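You operate a simulated robot arm through the tools that you are given. There is no shell and no other tool.

Carry out the task below with a simulated robot arm. There is one attempt and no reset: what you move stays moved.

JOB
Rub-test the silver sample card under the silver weight: sled across and back.
Fine: card in the pocket of the rub board, weight left on the sled; once across and back is enough. Where these are worked on the way, their far stop is far enough and under half their travel is too little: blue sled.

Only the result counts: the job must be done as asked and must still hold three seconds after the hand-in. Knocking over, shifting, dropping, spilling or breaking anything else fails it.

ROBOT AND FRAMES
A 7-joint arm with a two-finger gripper, fixed in place. Base frame: the origin is at the foot of the arm, x ahead of it, y to its left, z up; the work surface is at about z = 0. Readings come in m, degrees, newtons and seconds.
With the tool pointing down near the work surface it reaches from about 0.16 to 0.38 m from the base axis. Its first joint turns from -72.0 to 72.0 degrees. Payload 0.6 kg.
The tool frame sits at the grasp point between the pads (the TCP): z along the fingers, y along the line on which they close. The tips reach 0.022 m beyond it. Largest opening 0.092 m; the body of the gripper starts 0.065 m behind the TCP.
Orientation is that of the tool frame in the base frame, as a unit quaternion [x, y, z, w]. With the fingers straight down and closing along the base's y, the tool's x points along the base's -x, its y along +y and its z along -z.

CONTROLS
- The arm moves only by the tool play_rows. Its argument "targets" is a list of rows, each an object (a shift or turn left out is 0, a gripper value left out holds the last) with "dp": the shift along the tool's x, y, z in m, a list of three; "turn": the turn, a rotation vector about the tool's x, y, z in degrees, a list of three; "jaw": the finger opening in m, from 0 to 0.092. In form: [{"dp": [tx, ty, tz], "turn": [ax, ay, az], "jaw": jaw}, ...]. A call has 1 to 20 rows; each row is the pose to reach, as a shift and turn from the pose commanded when the call began, along the tool's axes at that moment. A row lasts 0.2 s, in which the tool goes at most 0.05 m and 8.6 degrees; a call with a longer step from one row to the next is refused whole, and so is a gripper value outside its range. Where a pose cannot be reached the arm comes as near as it can. A force on the tool above 50 N (or 10 N above the force at the start of the call, whichever is more), or a blocked arm, ends the call early, and 0.2 s more pass. The fingers move at their own pace and stop on an object; they squeeze with about 26 N. The grip force told is the motor's: it shows also when the fingers shut on nothing. Time passes only in rows, and 0.2 s behind the last, so rows that repeat a pose let the fingers close. The reply holds the time, the measured pose of the TCP, the force on the tool along the base axes, the opening and the grip force, in the units named above and with some noise, with the torque about the TCP (base axes, N m) and any sound that the robot's microphone picked up.
- Cameras (640 x 400 px; columns grow to the right, rows downward): "scene" is fixed at [0.0689, -0.2911, 0.399]; the picture's right is [0.56, -0.83, 0.00], its down [-0.52, -0.35, -0.78] and it looks along [0.65, 0.43, -0.63] (base axes); focal length 228 px, centre (320, 200). "wrist" rides on the gripper at [0.071, 0.019, -0.102] in the tool frame; the picture's right is [-0.26, 0.96, 0.00], its down [-0.75, -0.20, -0.62] and it looks along [-0.60, -0.16, 0.78] (tool axes); focal length 280 px, centre (320, 200). There is no depth. A picture from a camera that has moved, and an enlarged one, comes with that camera's place and axes in the base frame and with its lens.
- camera(camera): a new picture of that camera. No time passes.
- inspect(camera, box): a new picture of the part [left, top, right, bottom] of that camera's present view, enlarged. No time passes.
- close_job(): hands the job in; it is judged then, once.

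Nothing tells you positions but the pictures and the camera data. Unless the task says otherwise, let go and move clear before handing in.

The tools are called after ">>>" as name(argument=value, ...) on one line, values as JSON. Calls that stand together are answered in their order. play_rows: Moves the arm, as the interface text tells. Its arguments: {"type":"object","properties":{"targets":{"type":"array"}},"required":["targets"]} The other tools are called the same way: camera (camera) takes a picture; inspect (camera, box) takes an enlarged picture of a part of a camera's view; close_job () hands the job in.

At the start:

```text
clock: 0.0
eef_pos: [0.2476, 0.0013, 0.2654]
orientation: [0.0, 1.0, 0.0, 0.0]
force: [0.1, 0.1, 0.1]
wrist_torque: [-0.01, 0.02, 0.01]
gripper_width: 0.0917
finger_force: 0.0
```

scene: 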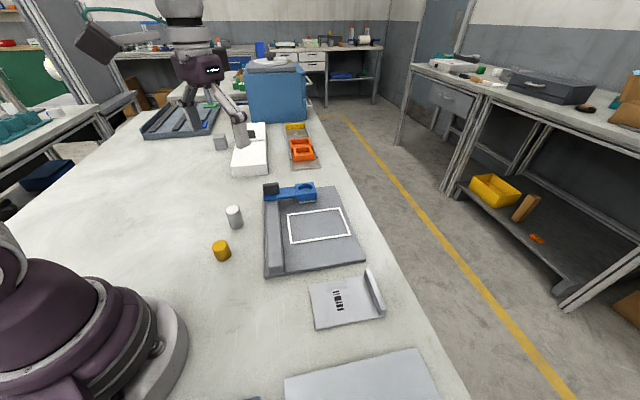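
wrist: 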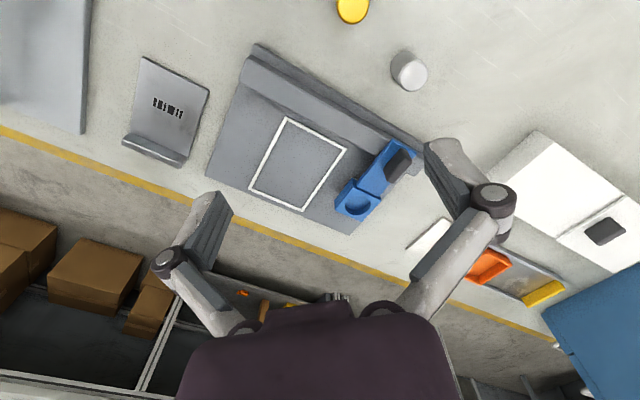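

I see the rub board with a blue sled at its left end, a silver and a golden weight near it, a card with a barcode and turned-up edge, and other things around. I'll look closer before moving.

>>> inspect(camera="scene", box=[200, 160, 400, 285])

>>> inspect(camera="scene", box=[240, 260, 460, 400])

>>> inspect(camera="wrist", box=[200, 30, 460, 240])

>>> inspect(camera="wrist", box=[0, 0, 240, 180])

>>> inspect(camera="scene", box=[130, 80, 340, 200])

```text
3.20 times, centred on (300, 222) of scene
camera zoom: at [0.0689, -0.2911, 0.399], right [0.56, -0.83, 0.0], down [-0.52, -0.35, -0.78], along [0.65, 0.43, -0.63], focal length 730 px, centre (384, 128)
```

zoom: 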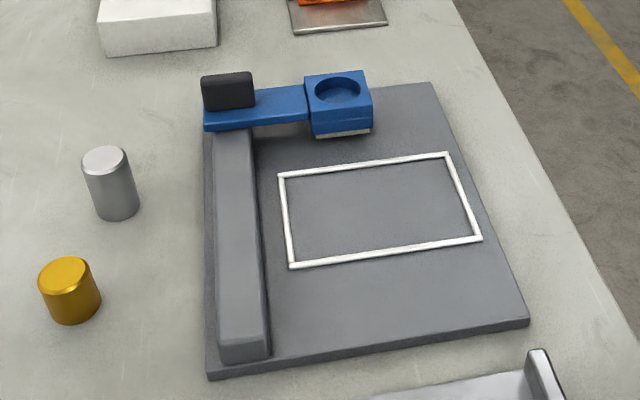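

```text
2.86 times, centred on (350, 330) of scene
camera zoom: at [0.0689, -0.2911, 0.399], right [0.56, -0.83, 0.0], down [-0.52, -0.35, -0.78], along [0.65, 0.43, -0.63], focal length 652 px, centre (234, -171)
```

zoom: 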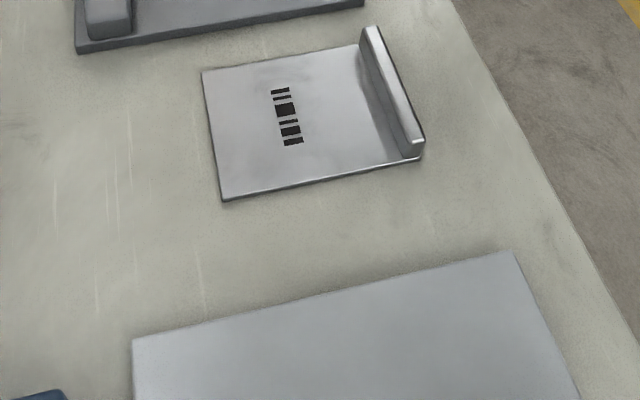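

```text
1.90 times, centred on (330, 135) of wrist
camera zoom: at [0.1786, 0.0215, 0.3674], right [0.26, 0.96, 0.0], down [0.75, -0.2, 0.62], along [0.6, -0.16, -0.78], focal length 534 px, centre (301, 324)
```

zoom: 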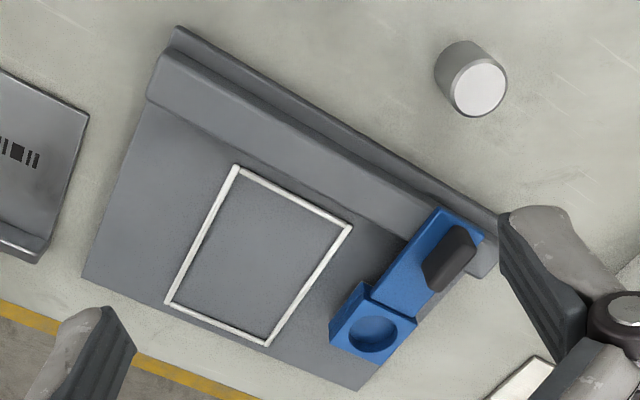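

```text
2.22 times, centred on (120, 90) of wrist
camera zoom: at [0.1786, 0.0215, 0.3674], right [0.26, 0.96, 0.0], down [0.75, -0.2, 0.62], along [0.6, -0.16, -0.78], focal length 623 px, centre (764, 444)
```

zoom: 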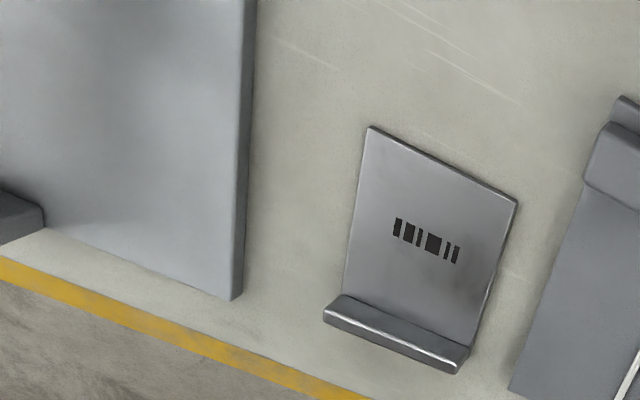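

```text
3.05 times, centred on (235, 140) of scene
camera zoom: at [0.0689, -0.2911, 0.399], right [0.56, -0.83, 0.0], down [-0.52, -0.35, -0.78], along [0.65, 0.43, -0.63], focal length 695 px, centre (579, 383)
```

zoom: 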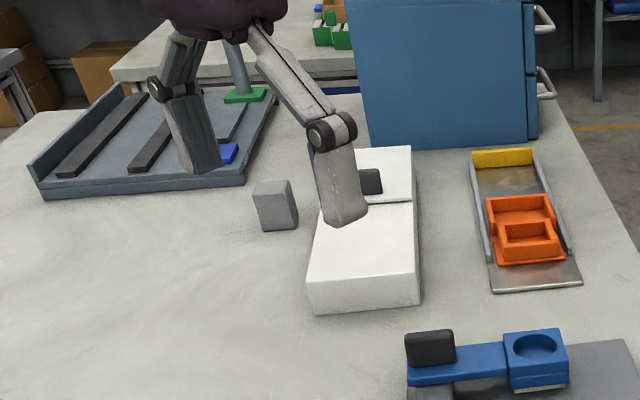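

I make out the card as a thin plate (about 0.12 x 0.08 m) with a low upright lip on its outer end, and the white frame as the pocket. I'll zoom in more on the lip, the sled and the weights before moving.

>>> inspect(camera="scene", box=[300, 260, 400, 335])

>>> inspect(camera="scene", box=[255, 170, 335, 220])

>>> inspect(camera="wrist", box=[110, 50, 230, 175])

>>> inspect(camera="wrist", box=[320, 120, 440, 230])

>>> inspect(camera="scene", box=[200, 190, 280, 270])

```text
5.33 times, centred on (350, 298) of scene
camera zoom: at [0.0689, -0.2911, 0.399], right [0.56, -0.83, 0.0], down [-0.52, -0.35, -0.78], along [0.65, 0.43, -0.63], focal length 1216 px, centre (160, -320)
```

zoom: 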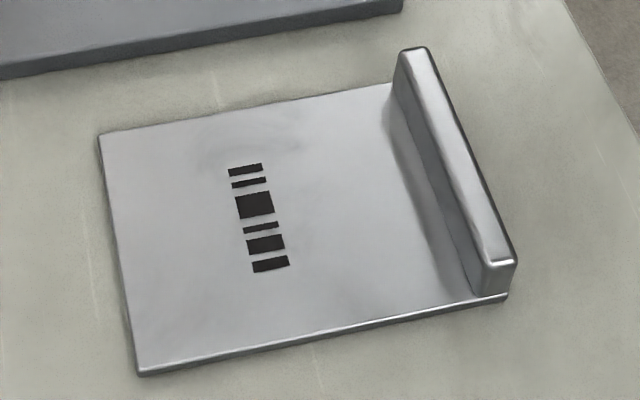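

```text
8.00 times, centred on (295, 195) of scene
camera zoom: at [0.0689, -0.2911, 0.399], right [0.56, -0.83, 0.0], down [-0.52, -0.35, -0.78], along [0.65, 0.43, -0.63], focal length 1824 px, centre (520, 240)
```

zoom: 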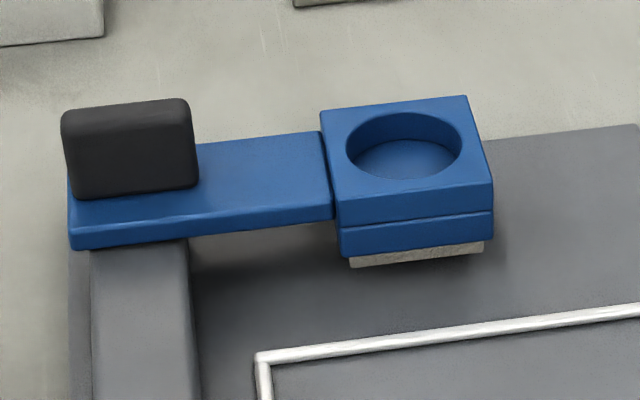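

```text
3.20 times, centred on (170, 112) of wrist
camera zoom: at [0.1786, 0.0215, 0.3674], right [0.26, 0.96, 0.0], down [0.75, -0.2, 0.62], along [0.6, -0.16, -0.78], focal length 897 px, centre (800, 480)
```

zoom: 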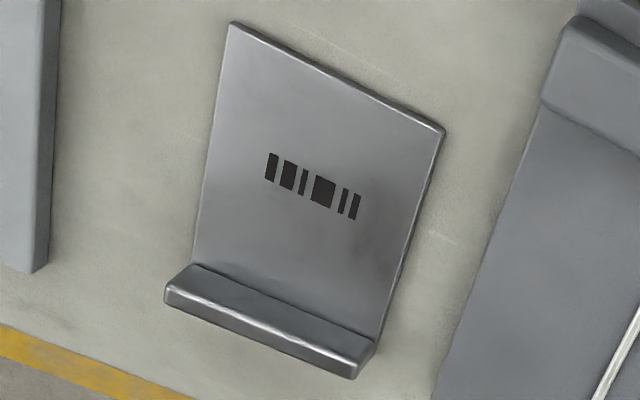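

```text
3.64 times, centred on (380, 175) of wrist
camera zoom: at [0.1786, 0.0215, 0.3674], right [0.26, 0.96, 0.0], down [0.75, -0.2, 0.62], along [0.6, -0.16, -0.78], focal length 1020 px, centre (102, 291)
```

zoom: 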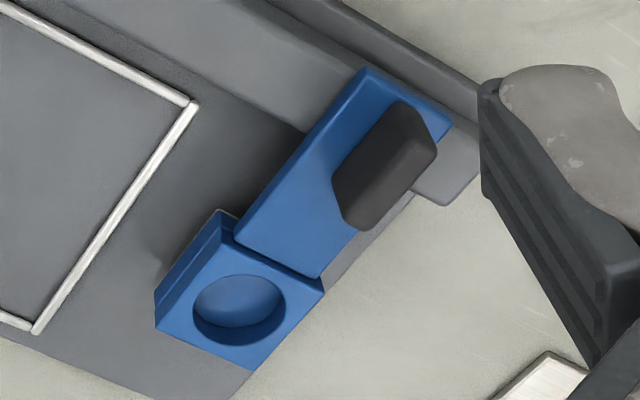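

```text
5.00 times, centred on (240, 230) of scene
camera zoom: at [0.0689, -0.2911, 0.399], right [0.56, -0.83, 0.0], down [-0.52, -0.35, -0.78], along [0.65, 0.43, -0.63], focal length 1140 px, centre (720, 50)
```

zoom: 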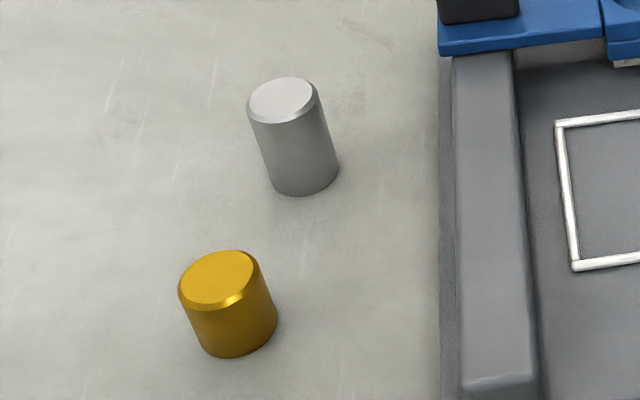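

The card's lip is about 10 mm thick, about 24 mm tall and as wide as the card (about 0.08 m), so I can grip it end to end with the fingers closing along its length, tilting outward for reach. First I go above the card with the tool turned 45°.

>>> play_rows(targets=[{"dp": [-0.004, -0.029, 0.014], "turn": [0, 0, 5.625]}, {"dp": [-0.008, -0.058, 0.029], "turn": [0, 0, 11.25]}, {"dp": [-0.012, -0.087, 0.043], "turn": [0, 0, 16.875]}, {"dp": [-0.016, -0.116, 0.058], "turn": [0, 0, 22.5]}, {"dp": [-0.02, -0.144, 0.072], "turn": [0, 0, 28.125]}, {"dp": [-0.024, -0.173, 0.086], "turn": [0, 0, 33.75]}, {"dp": [-0.028, -0.202, 0.101], "turn": [0, 0, 39.375]}, {"dp": [-0.032, -0.231, 0.115], "turn": [0, 0, 45]}, {"dp": [-0.032, -0.231, 0.115], "turn": [0, 0, 45], "jaw": 0.092}])

>>> camera(camera="wrist")

>>> camera(camera="scene")

```text
clock: 2.0
eef_pos: [0.2811, -0.2312, 0.1489]
orientation: [0.384, 0.923, 0.0, 0.0]
force: [0.7, 0.2, -0.1]
wrist_torque: [-0.01, 0.0, 0.01]
gripper_width: 0.0919
finger_force: 0.1
```

```text
taken
camera wrist: at [0.2455, -0.1658, 0.2525], right [0.87, 0.5, 0.0], down [0.39, -0.68, 0.62], along [0.31, -0.54, -0.78], focal length 280 px, centre (320, 200)
```

wrist: 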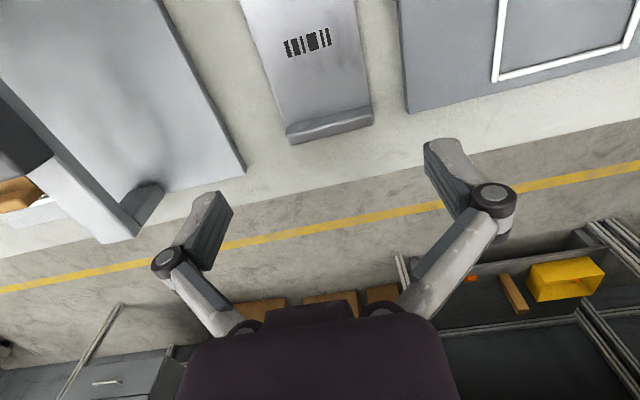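

```text
taken
```

scene: 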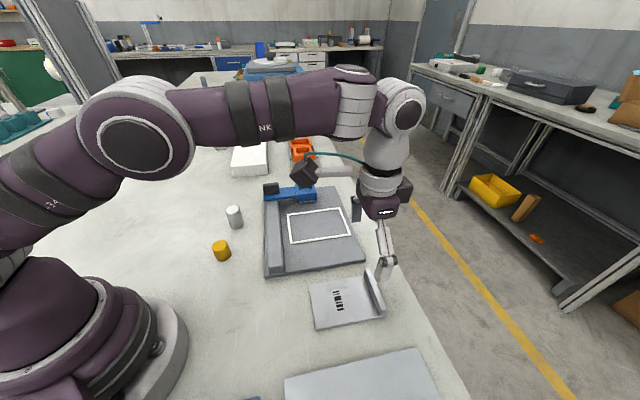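

The arm is above the card and the tool is at the right yaw. Now a close look to measure the lip exactly.

>>> inspect(camera="wrist", box=[220, 0, 420, 160])

>>> inspect(camera="wrist", box=[270, 85, 390, 160])

```text
2.50 times, centred on (320, 80) of wrist
camera zoom: at [0.2455, -0.1658, 0.2525], right [0.87, 0.5, 0.0], down [0.39, -0.68, 0.62], along [0.31, -0.54, -0.78], focal length 701 px, centre (320, 500)
```

zoom: 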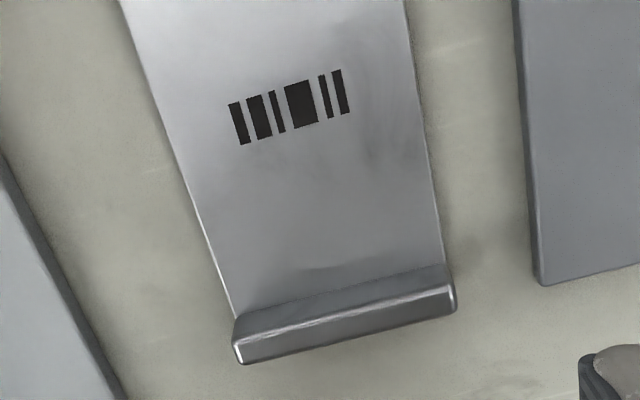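

```text
5.33 times, centred on (330, 122) of wrist
camera zoom: at [0.2455, -0.1658, 0.2525], right [0.87, 0.5, 0.0], down [0.39, -0.68, 0.62], along [0.31, -0.54, -0.78], focal length 1495 px, centre (267, 613)
```

zoom: 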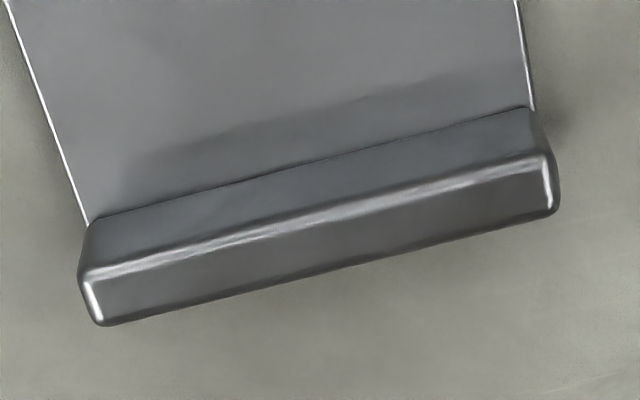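

The lip is centred near (0.3045, -0.2527) and about 0.080 m long. Next I tilt the tool 30° outward and hover over it to check reach.

>>> play_rows(targets=[{"dp": [-0.004, 0.0, 0.01], "turn": [0, -5, 0]}, {"dp": [-0.009, 0.0005, 0.02], "turn": [0, -10, 0]}, {"dp": [-0.013, 0.001, 0.03], "turn": [0, -15, 0]}, {"dp": [-0.017, 0.001, 0.04], "turn": [0, -20, 0]}, {"dp": [-0.022, 0.0013, 0.05], "turn": [0, -25, 0]}, {"dp": [-0.026, 0.0013, 0.06], "turn": [0, -30, 0]}, {"dp": [-0.026, 0.0013, 0.06], "turn": [0, -30, 0]}])

>>> camera(camera="wrist")

>>> inspect(camera="scene", box=[280, 160, 460, 340])

```text
clock: 3.6
eef_pos: [0.2986, -0.2475, 0.0886]
orientation: [0.37, 0.892, -0.099, 0.239]
force: [0.9, -0.1, -0.3]
wrist_torque: [-0.01, -0.02, -0.03]
gripper_width: 0.0919
finger_force: 0.1
```

```text
taken
camera wrist: at [0.2348, -0.1533, 0.143], right [0.84, 0.52, 0.13], down [0.1, -0.38, 0.92], along [0.53, -0.76, -0.37], focal length 280 px, centre (320, 200)
```

wrist: 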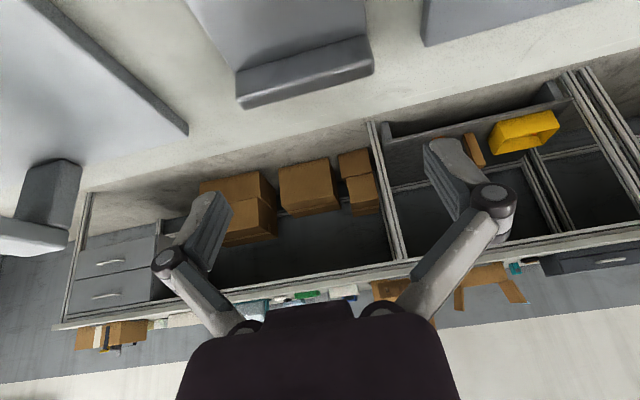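

```text
2.22 times, centred on (370, 250) of scene
camera zoom: at [0.0689, -0.2911, 0.399], right [0.56, -0.83, 0.0], down [-0.52, -0.35, -0.78], along [0.65, 0.43, -0.63], focal length 507 px, centre (209, 89)
```

zoom: 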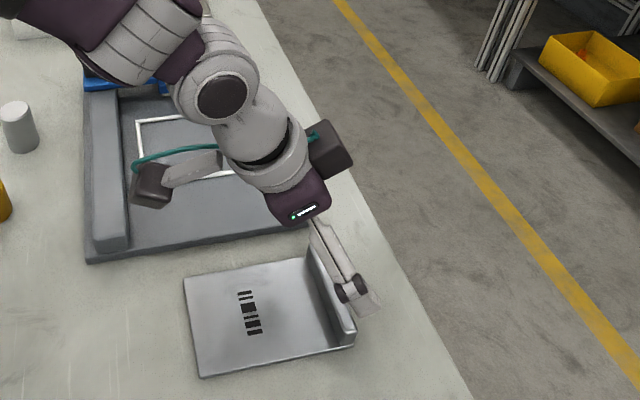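

Reach at 30° tilt is fine and the tool is centred over the lip. Now I lower straight down around the lip's ends and check before gripping.

>>> play_rows(targets=[{"dp": [0.0075, 0, 0.013]}, {"dp": [0.015, 0, 0.026]}, {"dp": [0.0225, 0, 0.039]}, {"dp": [0.0275, 0, 0.0476]}, {"dp": [0.0303, 0, 0.0524]}, {"dp": [0.0303, 0, 0.0524]}])

>>> camera(camera="wrist")

>>> inspect(camera="scene", box=[300, 220, 420, 340])

```text
clock: 5.0
eef_pos: [0.2997, -0.2471, 0.0298]
orientation: [0.37, 0.892, -0.099, 0.239]
force: [-0.4, 0.2, 0.3]
wrist_torque: [0.01, 0.01, 0.04]
gripper_width: 0.0918
finger_force: 0.0
```

```text
taken
camera wrist: at [0.235, -0.1533, 0.0826], right [0.84, 0.52, 0.13], down [0.1, -0.38, 0.92], along [0.53, -0.76, -0.37], focal length 280 px, centre (320, 200)
```

wrist: 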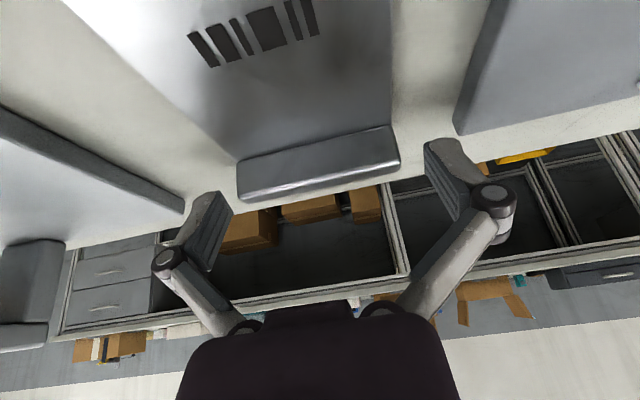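

```text
3.33 times, centred on (360, 280) of scene
camera zoom: at [0.0689, -0.2911, 0.399], right [0.56, -0.83, 0.0], down [-0.52, -0.35, -0.78], along [0.65, 0.43, -0.63], focal length 760 px, centre (187, -67)
```

zoom: 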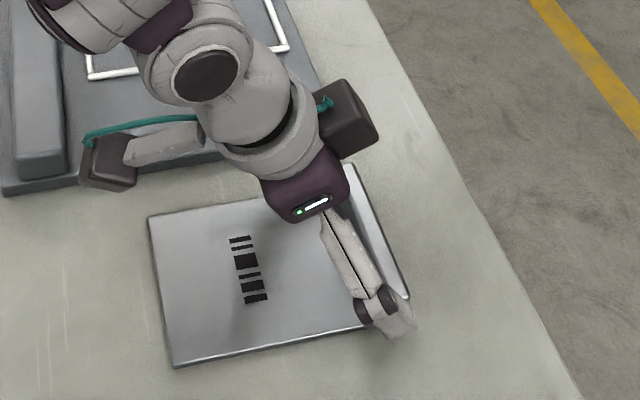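

The fingers straddle the lip, but it seems about 3 mm off centre. I'll zoom in on it.

>>> inspect(camera="wrist", box=[190, 110, 270, 230])

>>> inspect(camera="wrist", box=[370, 100, 470, 220])

```text
3.33 times, centred on (230, 170) of wrist
camera zoom: at [0.235, -0.1533, 0.0826], right [0.84, 0.52, 0.13], down [0.1, -0.38, 0.92], along [0.53, -0.76, -0.37], focal length 935 px, centre (620, 300)
```

zoom: 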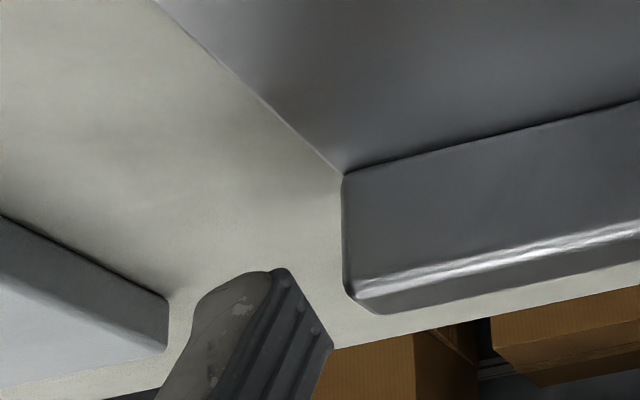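

```text
3.33 times, centred on (420, 160) of wrist
camera zoom: at [0.235, -0.1533, 0.0826], right [0.84, 0.52, 0.13], down [0.1, -0.38, 0.92], along [0.53, -0.76, -0.37], focal length 935 px, centre (-13, 333)
```

zoom: 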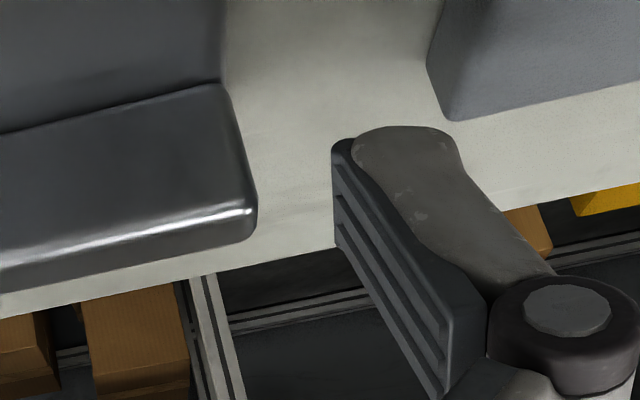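

Both sides have clearance. I shift 1.5 mm, lower 3 mm more, and close on the lip's ends.

>>> play_rows(targets=[{"dp": [0.0015, -0.0015, 0.0026]}, {"dp": [0.0015, -0.0015, 0.0026], "jaw": 0.07}, {"dp": [0.0015, -0.0015, 0.0026], "jaw": 0.07}, {"dp": [0.0015, -0.0015, 0.0026], "jaw": 0.07}, {"dp": [0.0015, -0.0015, 0.0026], "jaw": 0.07}])

>>> camera(camera="wrist")

```text
clock: 6.2
eef_pos: [0.2985, -0.2482, 0.0267]
orientation: [0.37, 0.892, -0.099, 0.24]
force: [-0.6, -0.7, 6.0]
wrist_torque: [-0.09, -0.12, 0.0]
gripper_width: 0.0794
finger_force: 26.4
```

```text
taken
camera wrist: at [0.2339, -0.1543, 0.0799], right [0.84, 0.52, 0.13], down [0.1, -0.38, 0.92], along [0.53, -0.76, -0.37], focal length 280 px, centre (320, 200)
```

wrist: 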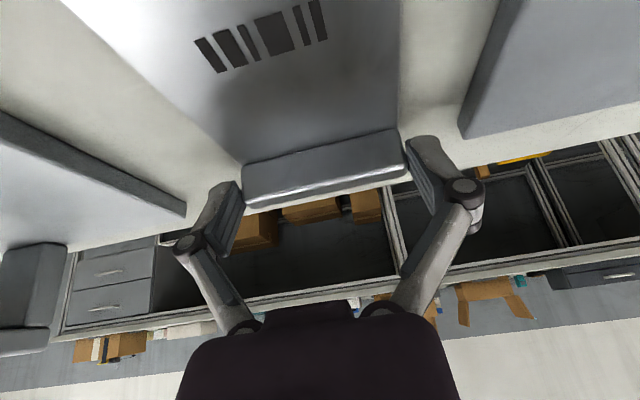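

Gripped at 0.0794 m with full force. Now a small lift to see whether the card stays level.

>>> play_rows(targets=[{"dp": [-0.0025, 0, -0.0043]}, {"dp": [-0.0075, 0, -0.013]}, {"dp": [-0.015, 0, -0.026]}, {"dp": [-0.02, 0, -0.0346]}, {"dp": [-0.02, 0, -0.0346]}])

>>> camera(camera="wrist")

>>> inspect(camera="scene", box=[280, 180, 440, 340])

```text
clock: 7.4
eef_pos: [0.3, -0.2482, 0.066]
orientation: [0.368, 0.893, -0.098, 0.239]
force: [-1.0, -0.5, 0.2]
wrist_torque: [-0.01, -0.01, 0.01]
gripper_width: 0.0698
finger_force: 0.1
```

```text
taken
camera wrist: at [0.2343, -0.1546, 0.12], right [0.84, 0.52, 0.13], down [0.1, -0.39, 0.92], along [0.53, -0.76, -0.37], focal length 280 px, centre (320, 200)
```

wrist: 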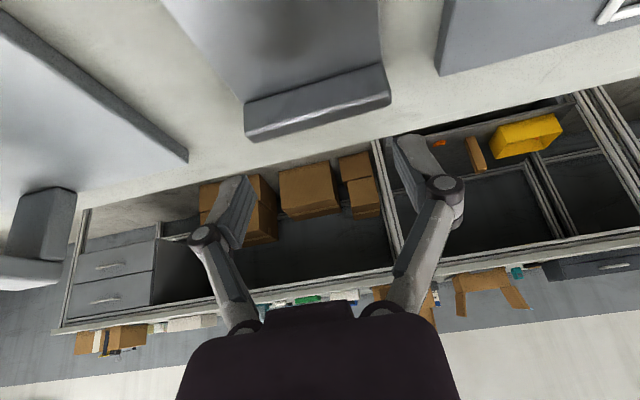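

```text
2.50 times, centred on (360, 260) of scene
camera zoom: at [0.0689, -0.2911, 0.399], right [0.56, -0.83, 0.0], down [-0.52, -0.35, -0.78], along [0.65, 0.43, -0.63], focal length 570 px, centre (220, 50)
```

zoom: 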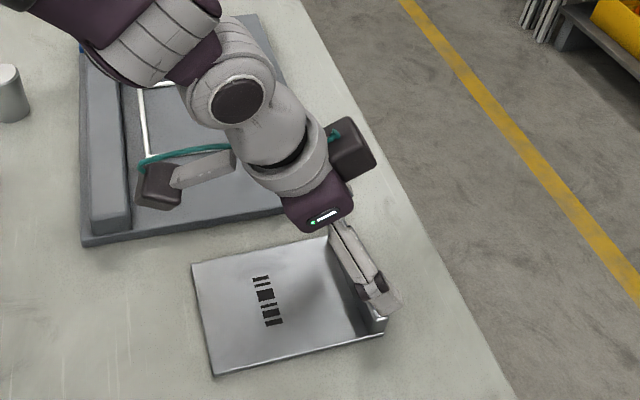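

The card slipped out of the grip and is lying on the table; the grip on the short end faces was too weak. I look closely at the card before choosing another grip.

>>> inspect(camera="wrist", box=[220, 50, 400, 160])

>>> inspect(camera="scene", box=[345, 260, 405, 325])

>>> inspect(camera="scene", box=[300, 260, 400, 335])

```text
3.56 times, centred on (310, 105) of wrist
camera zoom: at [0.2343, -0.1546, 0.12], right [0.84, 0.52, 0.13], down [0.1, -0.39, 0.92], along [0.53, -0.76, -0.37], focal length 997 px, centre (356, 538)
```

zoom: 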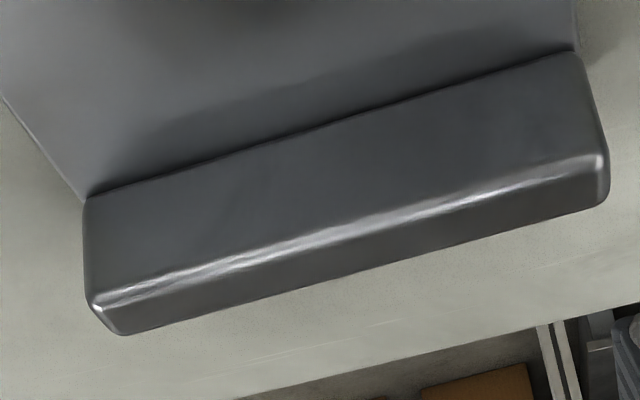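

```text
6.15 times, centred on (375, 292) of scene
camera zoom: at [0.0689, -0.2911, 0.399], right [0.56, -0.83, 0.0], down [-0.52, -0.35, -0.78], along [0.65, 0.43, -0.63], focal length 1403 px, centre (-18, -369)
```

zoom: 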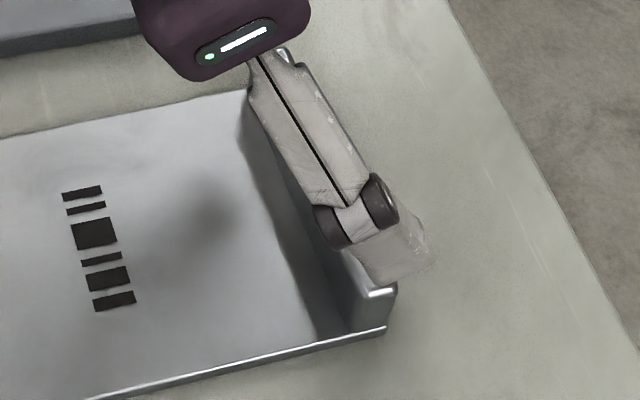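

```text
5.33 times, centred on (350, 298) of scene
camera zoom: at [0.0689, -0.2911, 0.399], right [0.56, -0.83, 0.0], down [-0.52, -0.35, -0.78], along [0.65, 0.43, -0.63], focal length 1216 px, centre (160, -320)
```

zoom: 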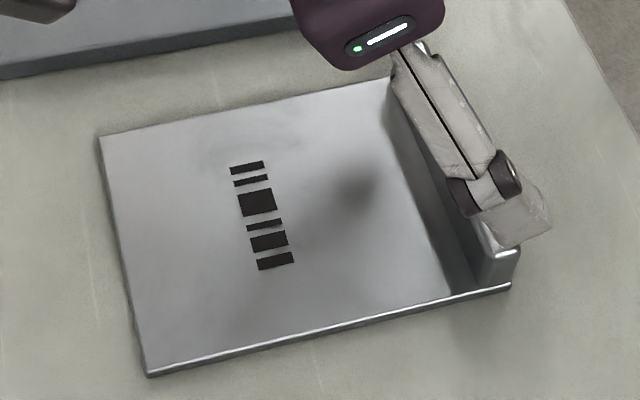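

The card is nearly where it was, turned a degree or so. I'll try a stronger pinch on the lip's 10 mm thickness, so I straighten the tool, rise, and turn it 90° to see how far it reaches that way.

>>> play_rows(targets=[{"dp": [-0.015, 0, -0.026], "turn": [0, 7.5, 0], "jaw": 0.04}, {"dp": [-0.03, 0, -0.052], "turn": [0, 15, 0]}, {"dp": [-0.04, 0, -0.0693], "turn": [0, 22.5, 0]}, {"dp": [-0.05, 0, -0.0866], "turn": [0, 30, 0]}, {"dp": [-0.05, 0, -0.0866], "turn": [0, 30, 0]}])

>>> play_rows(targets=[{"turn": [0, 0, -8]}, {"turn": [0, 0, -16]}, {"turn": [0, 0, -24]}, {"turn": [0, 0, -32]}, {"turn": [0, 0, -40]}, {"turn": [0, 0, -48]}, {"turn": [0, 0, -56]}, {"turn": [0, 0, -64]}, {"turn": [0, 0, -72]}, {"turn": [0, 0, -80]}, {"turn": [0, 0, -88]}, {"turn": [0, 0, -90]}, {"turn": [0, 0, -90]}])

>>> camera(camera="wrist")

```text
clock: 8.6
eef_pos: [0.2815, -0.2323, 0.1583]
orientation: [0.383, 0.924, 0.001, 0.0]
force: [-0.4, -1.3, -0.1]
wrist_torque: [0.0, 0.02, 0.0]
gripper_width: 0.04
finger_force: 0.0
out of reach, approached as far as the arm can: row 4, 5
```

```text
clock: 11.4
eef_pos: [0.2828, -0.2314, 0.1568]
orientation: [-0.384, 0.923, 0.0, 0.001]
force: [-0.3, 0.2, 0.6]
wrist_torque: [-0.01, 0.01, 0.0]
gripper_width: 0.0402
finger_force: 0.1
```

```text
taken
camera wrist: at [0.2195, -0.2671, 0.2597], right [-0.5, 0.87, 0.0], down [0.68, 0.39, 0.62], along [0.54, 0.31, -0.78], focal length 280 px, centre (320, 200)
```

wrist: 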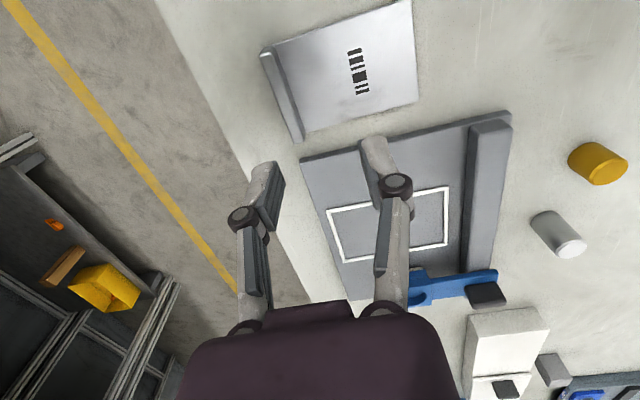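

Straight-down reach ends near r ≈ 0.37–0.38, so pinching the lip this way can't place the card. I'll instead pinch the plate's two long edges near its centre of mass, with the tool tilted outward. I'm measuring the card again from here.

>>> inspect(camera="wrist", box=[245, 0, 435, 145])

>>> inspect(camera="wrist", box=[290, 100, 620, 330])

```text
2.76 times, centred on (340, 72) of wrist
camera zoom: at [0.2195, -0.2671, 0.2597], right [-0.5, 0.87, 0.0], down [0.68, 0.39, 0.62], along [0.54, 0.31, -0.78], focal length 774 px, centre (265, 552)
```

zoom: 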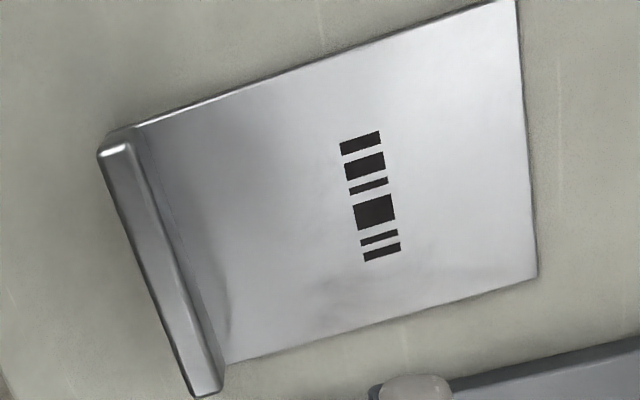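

```text
1.74 times, centred on (455, 215) of wrist
camera zoom: at [0.2195, -0.2671, 0.2597], right [-0.5, 0.87, 0.0], down [0.68, 0.39, 0.62], along [0.54, 0.31, -0.78], focal length 488 px, centre (85, 174)
```

zoom: 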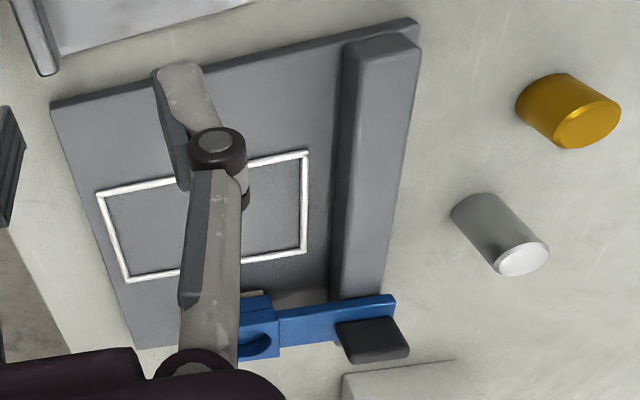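

Card centre line is at u ≈ 0.038 with about 1° of turn. I rotate the tool back (89°) and lower a bit, opening the jaw.

>>> play_rows(targets=[{"dp": [0, 0, 0.005], "turn": [0, 0, 8]}, {"dp": [0, 0, 0.01], "turn": [0, 0, 16]}, {"dp": [0, 0, 0.015], "turn": [0, 0, 24]}, {"dp": [0, 0, 0.02], "turn": [0, 0, 32]}, {"dp": [0, 0, 0.025], "turn": [0, 0, 40]}, {"dp": [0, 0, 0.03], "turn": [0, 0, 48]}, {"dp": [0, 0.005, 0.03], "turn": [0, 0, 56], "jaw": 0.092}, {"dp": [0, 0.01, 0.03], "turn": [0, 0, 64]}, {"dp": [0, 0.01, 0.03], "turn": [0, 0, 72]}, {"dp": [0, 0.01, 0.03], "turn": [0, 0, 80]}, {"dp": [0, 0.01, 0.03], "turn": [0, 0, 88]}, {"dp": [0, 0.01, 0.03], "turn": [0, 0, 89]}, {"dp": [0, 0.01, 0.03], "turn": [0, 0, 89]}])

```text
clock: 14.2
eef_pos: [0.2743, -0.2256, 0.127]
orientation: [0.375, 0.927, 0.0, 0.0]
force: [0.1, -0.4, 0.4]
wrist_torque: [-0.02, 0.03, 0.02]
gripper_width: 0.0917
finger_force: 0.0
```

Now I tilt 25° outward and hover over the card's balance point.

>>> play_rows(targets=[{"dp": [-0.001, 0.001, 0.014], "turn": [0, -6.25, 0]}, {"dp": [-0.002, 0.002, 0.028], "turn": [0, -12.5, 0]}, {"dp": [-0.003, 0.003, 0.042], "turn": [0, -18.75, 0]}, {"dp": [-0.004, 0.0035, 0.057], "turn": [0, -25, 0]}, {"dp": [-0.004, 0.0035, 0.057], "turn": [0, -25, 0]}])

>>> camera(camera="wrist")

>>> inspect(camera="scene", box=[300, 240, 400, 335])

```text
clock: 15.4
eef_pos: [0.2816, -0.2248, 0.0699]
orientation: [0.366, 0.905, -0.081, 0.201]
force: [-0.3, -0.5, 0.1]
wrist_torque: [0.01, 0.0, 0.01]
gripper_width: 0.0918
finger_force: 0.1
```

```text
taken
camera wrist: at [0.218, -0.1354, 0.133], right [0.84, 0.53, 0.11], down [0.16, -0.44, 0.89], along [0.52, -0.73, -0.45], focal length 280 px, centre (320, 200)
```

wrist: 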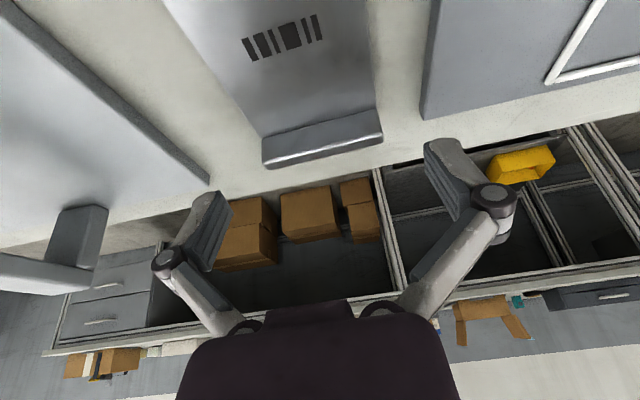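

```text
4.21 times, centred on (350, 288) of scene
camera zoom: at [0.0689, -0.2911, 0.399], right [0.56, -0.83, 0.0], down [-0.52, -0.35, -0.78], along [0.65, 0.43, -0.63], focal length 960 px, centre (194, -168)
```

zoom: 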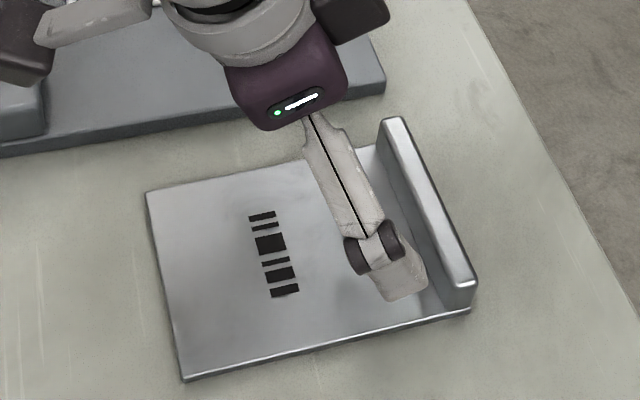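

Hovering at the right place; the fingers will come down either side of the plate just inboard of the lip. I lower to about 1 mm above contact.

>>> play_rows(targets=[{"dp": [0.0063, -0.0008, 0.0136]}, {"dp": [0.0127, -0.0015, 0.0272]}, {"dp": [0.0165, -0.0015, 0.0353]}, {"dp": [0.0188, -0.0015, 0.0403]}, {"dp": [0.0188, -0.0015, 0.0403]}])

>>> camera(camera="wrist")

>>> inspect(camera="scene", box=[300, 240, 400, 335])

```text
clock: 16.6
eef_pos: [0.2795, -0.2255, 0.0258]
orientation: [0.365, 0.905, -0.081, 0.202]
force: [0.1, -0.6, -0.1]
wrist_torque: [0.0, 0.01, -0.01]
gripper_width: 0.0919
finger_force: 0.1
```

```text
taken
camera wrist: at [0.2167, -0.1362, 0.0889], right [0.84, 0.53, 0.11], down [0.16, -0.44, 0.89], along [0.52, -0.73, -0.45], focal length 280 px, centre (320, 200)
```

wrist: 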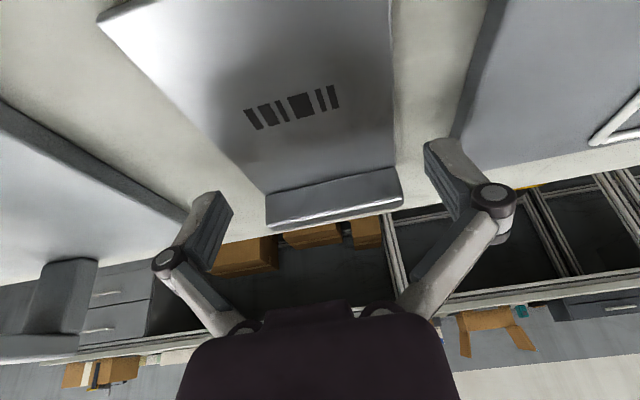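

```text
4.21 times, centred on (350, 288) of scene
camera zoom: at [0.0689, -0.2911, 0.399], right [0.56, -0.83, 0.0], down [-0.52, -0.35, -0.78], along [0.65, 0.43, -0.63], focal length 960 px, centre (194, -168)
```

zoom: 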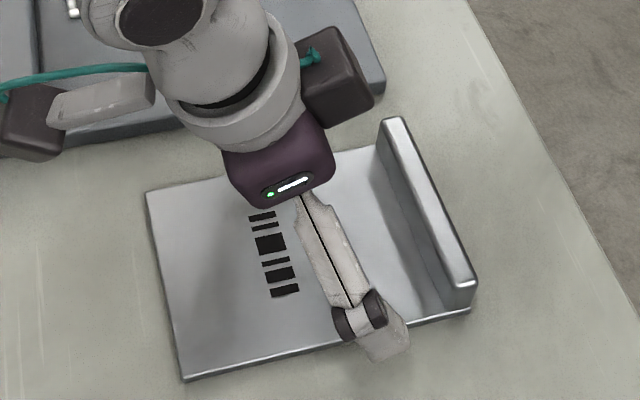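

The wrist view shows that with the jaw wide open the fingertips sit higher (only ~5 mm beyond the TCP, the linkage swings them back), so my first grip only caught the lip's top edge. I go back over the lip and will grip it much deeper.

>>> play_rows(targets=[{"dp": [-0.0148, 0, -0.0317]}, {"dp": [-0.0316, 0, -0.0239], "turn": [0, -2.5, 0]}, {"dp": [-0.0483, 0, -0.0161], "turn": [0, -5, 0]}, {"dp": [-0.0483, 0, -0.0161], "turn": [0, -5, 0]}])

>>> inspect(camera="wrist", box=[180, 50, 480, 230])

```text
clock: 17.6
eef_pos: [0.3073, -0.2524, 0.0622]
orientation: [0.361, 0.896, -0.097, 0.24]
force: [0.3, -0.7, 0.7]
wrist_torque: [0.0, -0.01, 0.0]
gripper_width: 0.0921
finger_force: 0.1
```

```text
2.13 times, centred on (330, 140) of wrist
camera zoom: at [0.2399, -0.1594, 0.1147], right [0.83, 0.54, 0.13], down [0.1, -0.38, 0.92], along [0.54, -0.75, -0.37], focal length 598 px, centre (299, 328)
```

zoom: 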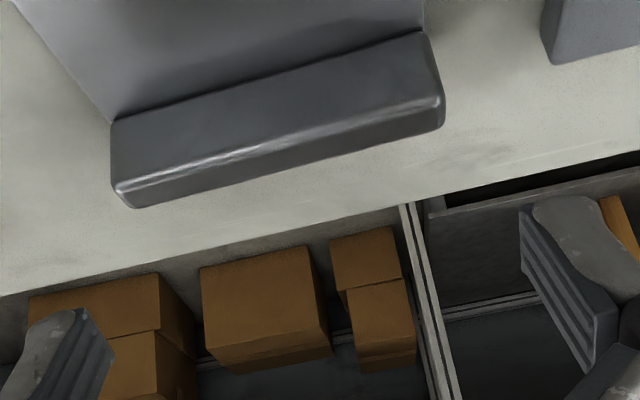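

Centred over the lip. Lowering in steps to grip depth.

>>> play_rows(targets=[{"dp": [0.008, 0, 0.0137]}, {"dp": [0.016, 0, 0.0275]}, {"dp": [0.021, 0, 0.036]}, {"dp": [0.0235, 0, 0.0398]}, {"dp": [0.0235, 0, 0.0398]}])

>>> camera(camera="wrist")

>>> inspect(camera="scene", box=[320, 250, 400, 330])

```text
clock: 18.8
eef_pos: [0.3063, -0.2509, 0.0151]
orientation: [0.362, 0.895, -0.097, 0.241]
force: [-0.1, -0.1, 0.2]
wrist_torque: [-0.02, 0.0, 0.0]
gripper_width: 0.0919
finger_force: 0.0
```

```text
taken
camera wrist: at [0.2395, -0.1584, 0.0679], right [0.83, 0.54, 0.13], down [0.1, -0.38, 0.92], along [0.54, -0.75, -0.37], focal length 280 px, centre (320, 200)
```

wrist: 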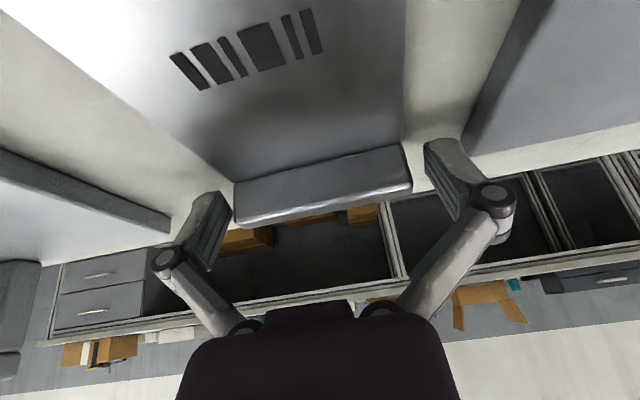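

```text
5.00 times, centred on (360, 290) of scene
camera zoom: at [0.0689, -0.2911, 0.399], right [0.56, -0.83, 0.0], down [-0.52, -0.35, -0.78], along [0.65, 0.43, -0.63], focal length 1140 px, centre (120, -250)
```

zoom: 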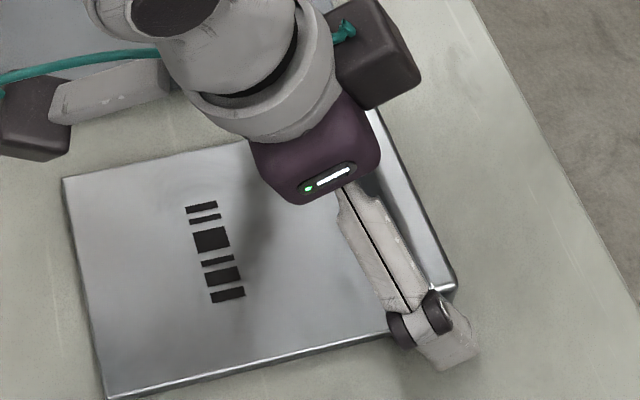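

No contact yet and the pads now cover the lip's height. Down 2 mm more and close.

>>> play_rows(targets=[{"dp": [0.001, -0.0012, 0.0017]}, {"dp": [0.001, -0.0012, 0.0017], "jaw": 0.06}, {"dp": [0.001, -0.0012, 0.0017]}, {"dp": [0.001, -0.0012, 0.0017]}, {"dp": [0.001, -0.0012, 0.0017]}])

>>> camera(camera="wrist")

```text
clock: 20.0
eef_pos: [0.3061, -0.2524, 0.0131]
orientation: [0.361, 0.896, -0.096, 0.241]
force: [-2.1, 1.4, 11.0]
wrist_torque: [0.19, 0.18, 0.03]
gripper_width: 0.0797
finger_force: 25.9
```

```text
taken
camera wrist: at [0.2388, -0.1594, 0.0662], right [0.83, 0.54, 0.13], down [0.1, -0.38, 0.92], along [0.54, -0.75, -0.37], focal length 280 px, centre (320, 200)
```

wrist: 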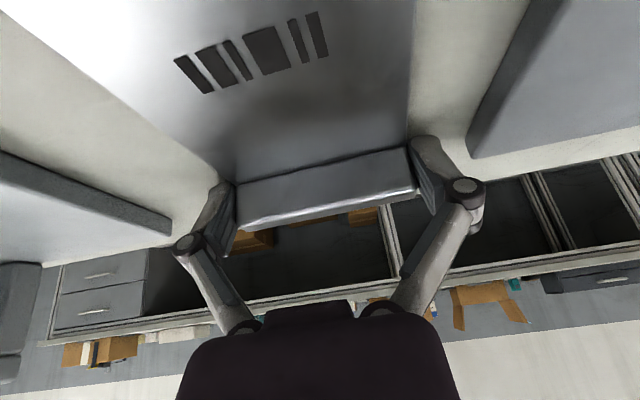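

A deep grip now, with the pads flat on the lip's ends. Lifting slowly by 20 mm.

>>> play_rows(targets=[{"dp": [-0.001, 0, -0.0017], "jaw": 0.06}, {"dp": [-0.003, 0, -0.0052]}, {"dp": [-0.006, 0, -0.0104]}, {"dp": [-0.01, 0, -0.0173]}, {"dp": [-0.01, 0, -0.0173]}])

>>> camera(camera="wrist")

>>> inspect(camera="scene", box=[300, 230, 400, 330])

```text
clock: 21.2
eef_pos: [0.3042, -0.2512, 0.0329]
orientation: [0.362, 0.896, -0.097, 0.24]
force: [0.6, 0.5, -0.5]
wrist_torque: [-0.04, -0.02, -0.02]
gripper_width: 0.0798
finger_force: 26.0
```

```text
taken
camera wrist: at [0.2385, -0.1591, 0.0861], right [0.83, 0.54, 0.13], down [0.1, -0.38, 0.92], along [0.54, -0.75, -0.37], focal length 280 px, centre (320, 200)
```

wrist: 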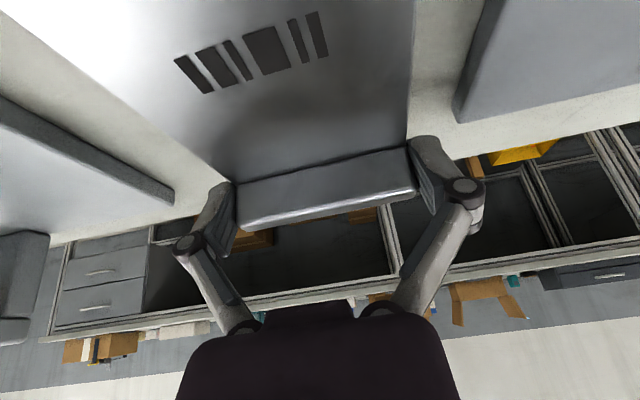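

```text
4.00 times, centred on (350, 280) of scene
camera zoom: at [0.0689, -0.2912, 0.399], right [0.56, -0.83, 0.0], down [-0.52, -0.35, -0.78], along [0.65, 0.43, -0.63], focal length 912 px, centre (200, -120)
```

zoom: 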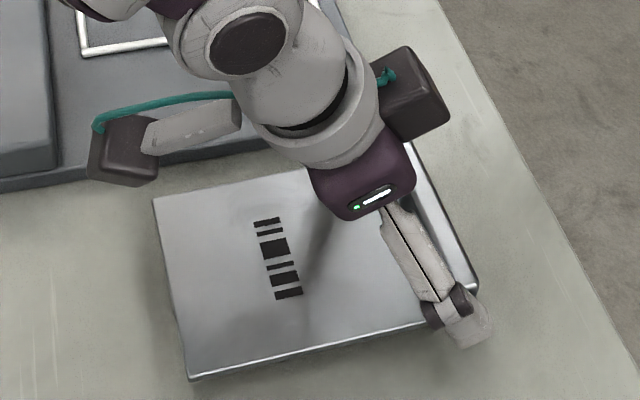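

The card lifted level and steady in the grip. Now I raise it a bit more and carry it over the pocket, turning 1.3° to match the board.

>>> play_rows(targets=[{"dp": [-0.0055, 0, -0.0095]}, {"dp": [-0.011, 0.005, -0.019]}, {"dp": [-0.011, 0.02, -0.019]}, {"dp": [-0.009, 0.045, -0.0205], "turn": [0.2, 0, 0.3]}, {"dp": [-0.007, 0.07, -0.0215], "turn": [0.3, 0, 0.5]}, {"dp": [-0.005, 0.095, -0.023], "turn": [0.45, 0, 0.8]}, {"dp": [-0.003, 0.12, -0.024], "turn": [0.55, 0, 0.95]}, {"dp": [-0.0015, 0.145, -0.0248], "turn": [0.65, 0, 1.126]}, {"dp": [-0.0003, 0.168, -0.0252], "turn": [0.65, 0, 1.126]}, {"dp": [-0.0003, 0.181, -0.0252], "turn": [0.65, 0, 1.126]}, {"dp": [-0.0003, 0.1855, -0.0252], "turn": [0.65, 0, 1.126]}, {"dp": [-0.0003, 0.1855, -0.0252], "turn": [0.65, 0, 1.126]}])

>>> camera(camera="wrist")

>>> camera(camera="scene")

>>> inspect(camera="scene", box=[250, 170, 390, 290])

```text
clock: 23.8
eef_pos: [0.4247, -0.1106, 0.0529]
orientation: [0.372, 0.891, -0.1, 0.24]
force: [-0.3, 0.3, -1.4]
wrist_torque: [-0.03, -0.05, -0.01]
gripper_width: 0.0797
finger_force: 25.7
```

```text
taken
camera wrist: at [0.3605, -0.0159, 0.1074], right [0.85, 0.52, 0.13], down [0.09, -0.39, 0.92], along [0.53, -0.76, -0.37], focal length 280 px, centre (320, 200)
```

wrist: 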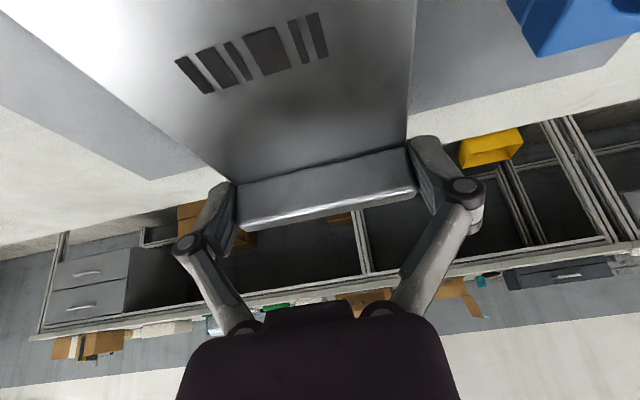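

```text
taken
```

scene: 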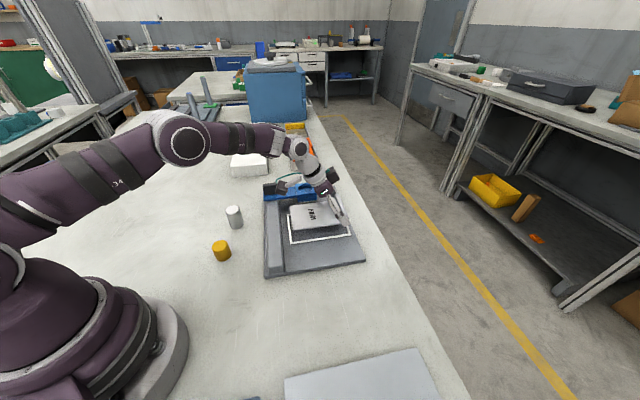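

```text
3.33 times, centred on (320, 230) of scene
camera zoom: at [0.0689, -0.2911, 0.399], right [0.56, -0.83, 0.0], down [-0.52, -0.35, -0.78], along [0.65, 0.43, -0.63], focal length 760 px, centre (320, 100)
```

zoom: 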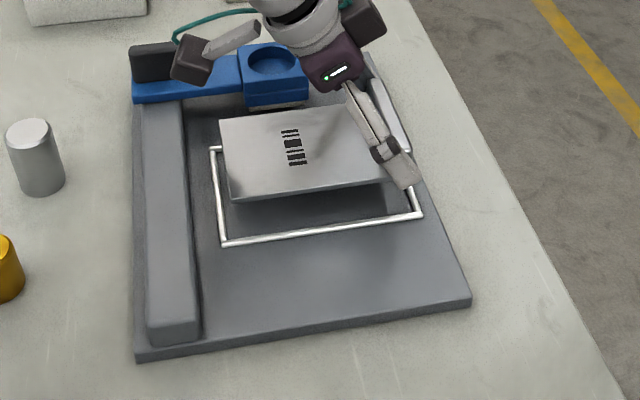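

The card is over the pocket. I lower 20 mm to just above the frame, then compare card and frame edges with little parallax.

>>> play_rows(targets=[{"dp": [0.003, 0, 0.0052]}, {"dp": [0.0065, 0, 0.01126]}, {"dp": [0.0095, 0, 0.01645]}, {"dp": [0.0095, 0, 0.01645]}])

>>> inspect(camera="scene", box=[265, 180, 385, 270])

>>> camera(camera="wrist")

```text
clock: 24.8
eef_pos: [0.4248, -0.1101, 0.0347]
orientation: [0.373, 0.891, -0.1, 0.238]
force: [0.4, 0.1, -2.0]
wrist_torque: [-0.02, -0.02, -0.02]
gripper_width: 0.0799
finger_force: 26.3
```

```text
4.44 times, centred on (325, 225) of scene
camera zoom: at [0.0689, -0.2911, 0.399], right [0.56, -0.83, 0.0], down [-0.52, -0.35, -0.78], along [0.65, 0.43, -0.63], focal length 1014 px, centre (298, 89)
```

zoom: 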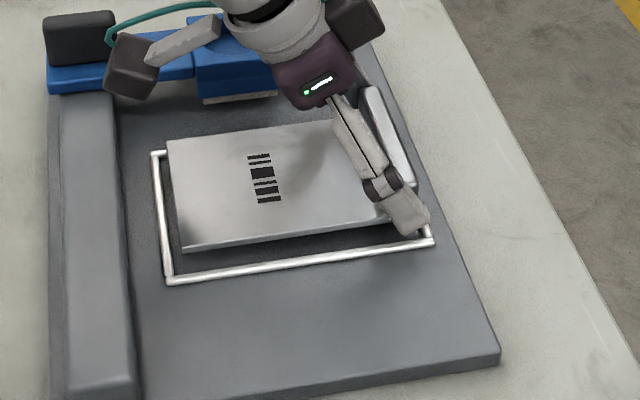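

```text
taken
camera wrist: at [0.3605, -0.0159, 0.0889], right [0.85, 0.52, 0.13], down [0.09, -0.39, 0.92], along [0.53, -0.76, -0.37], focal length 280 px, centre (320, 200)
```

wrist: 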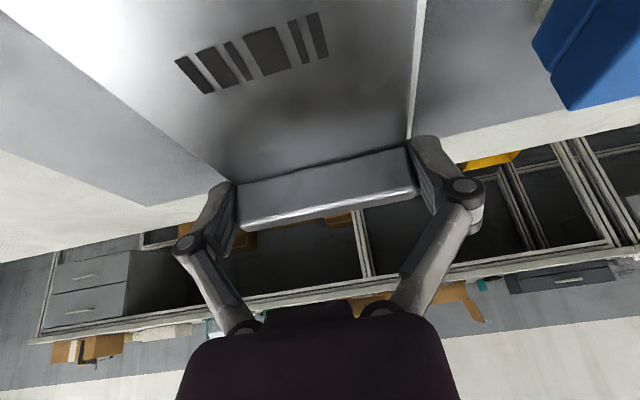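

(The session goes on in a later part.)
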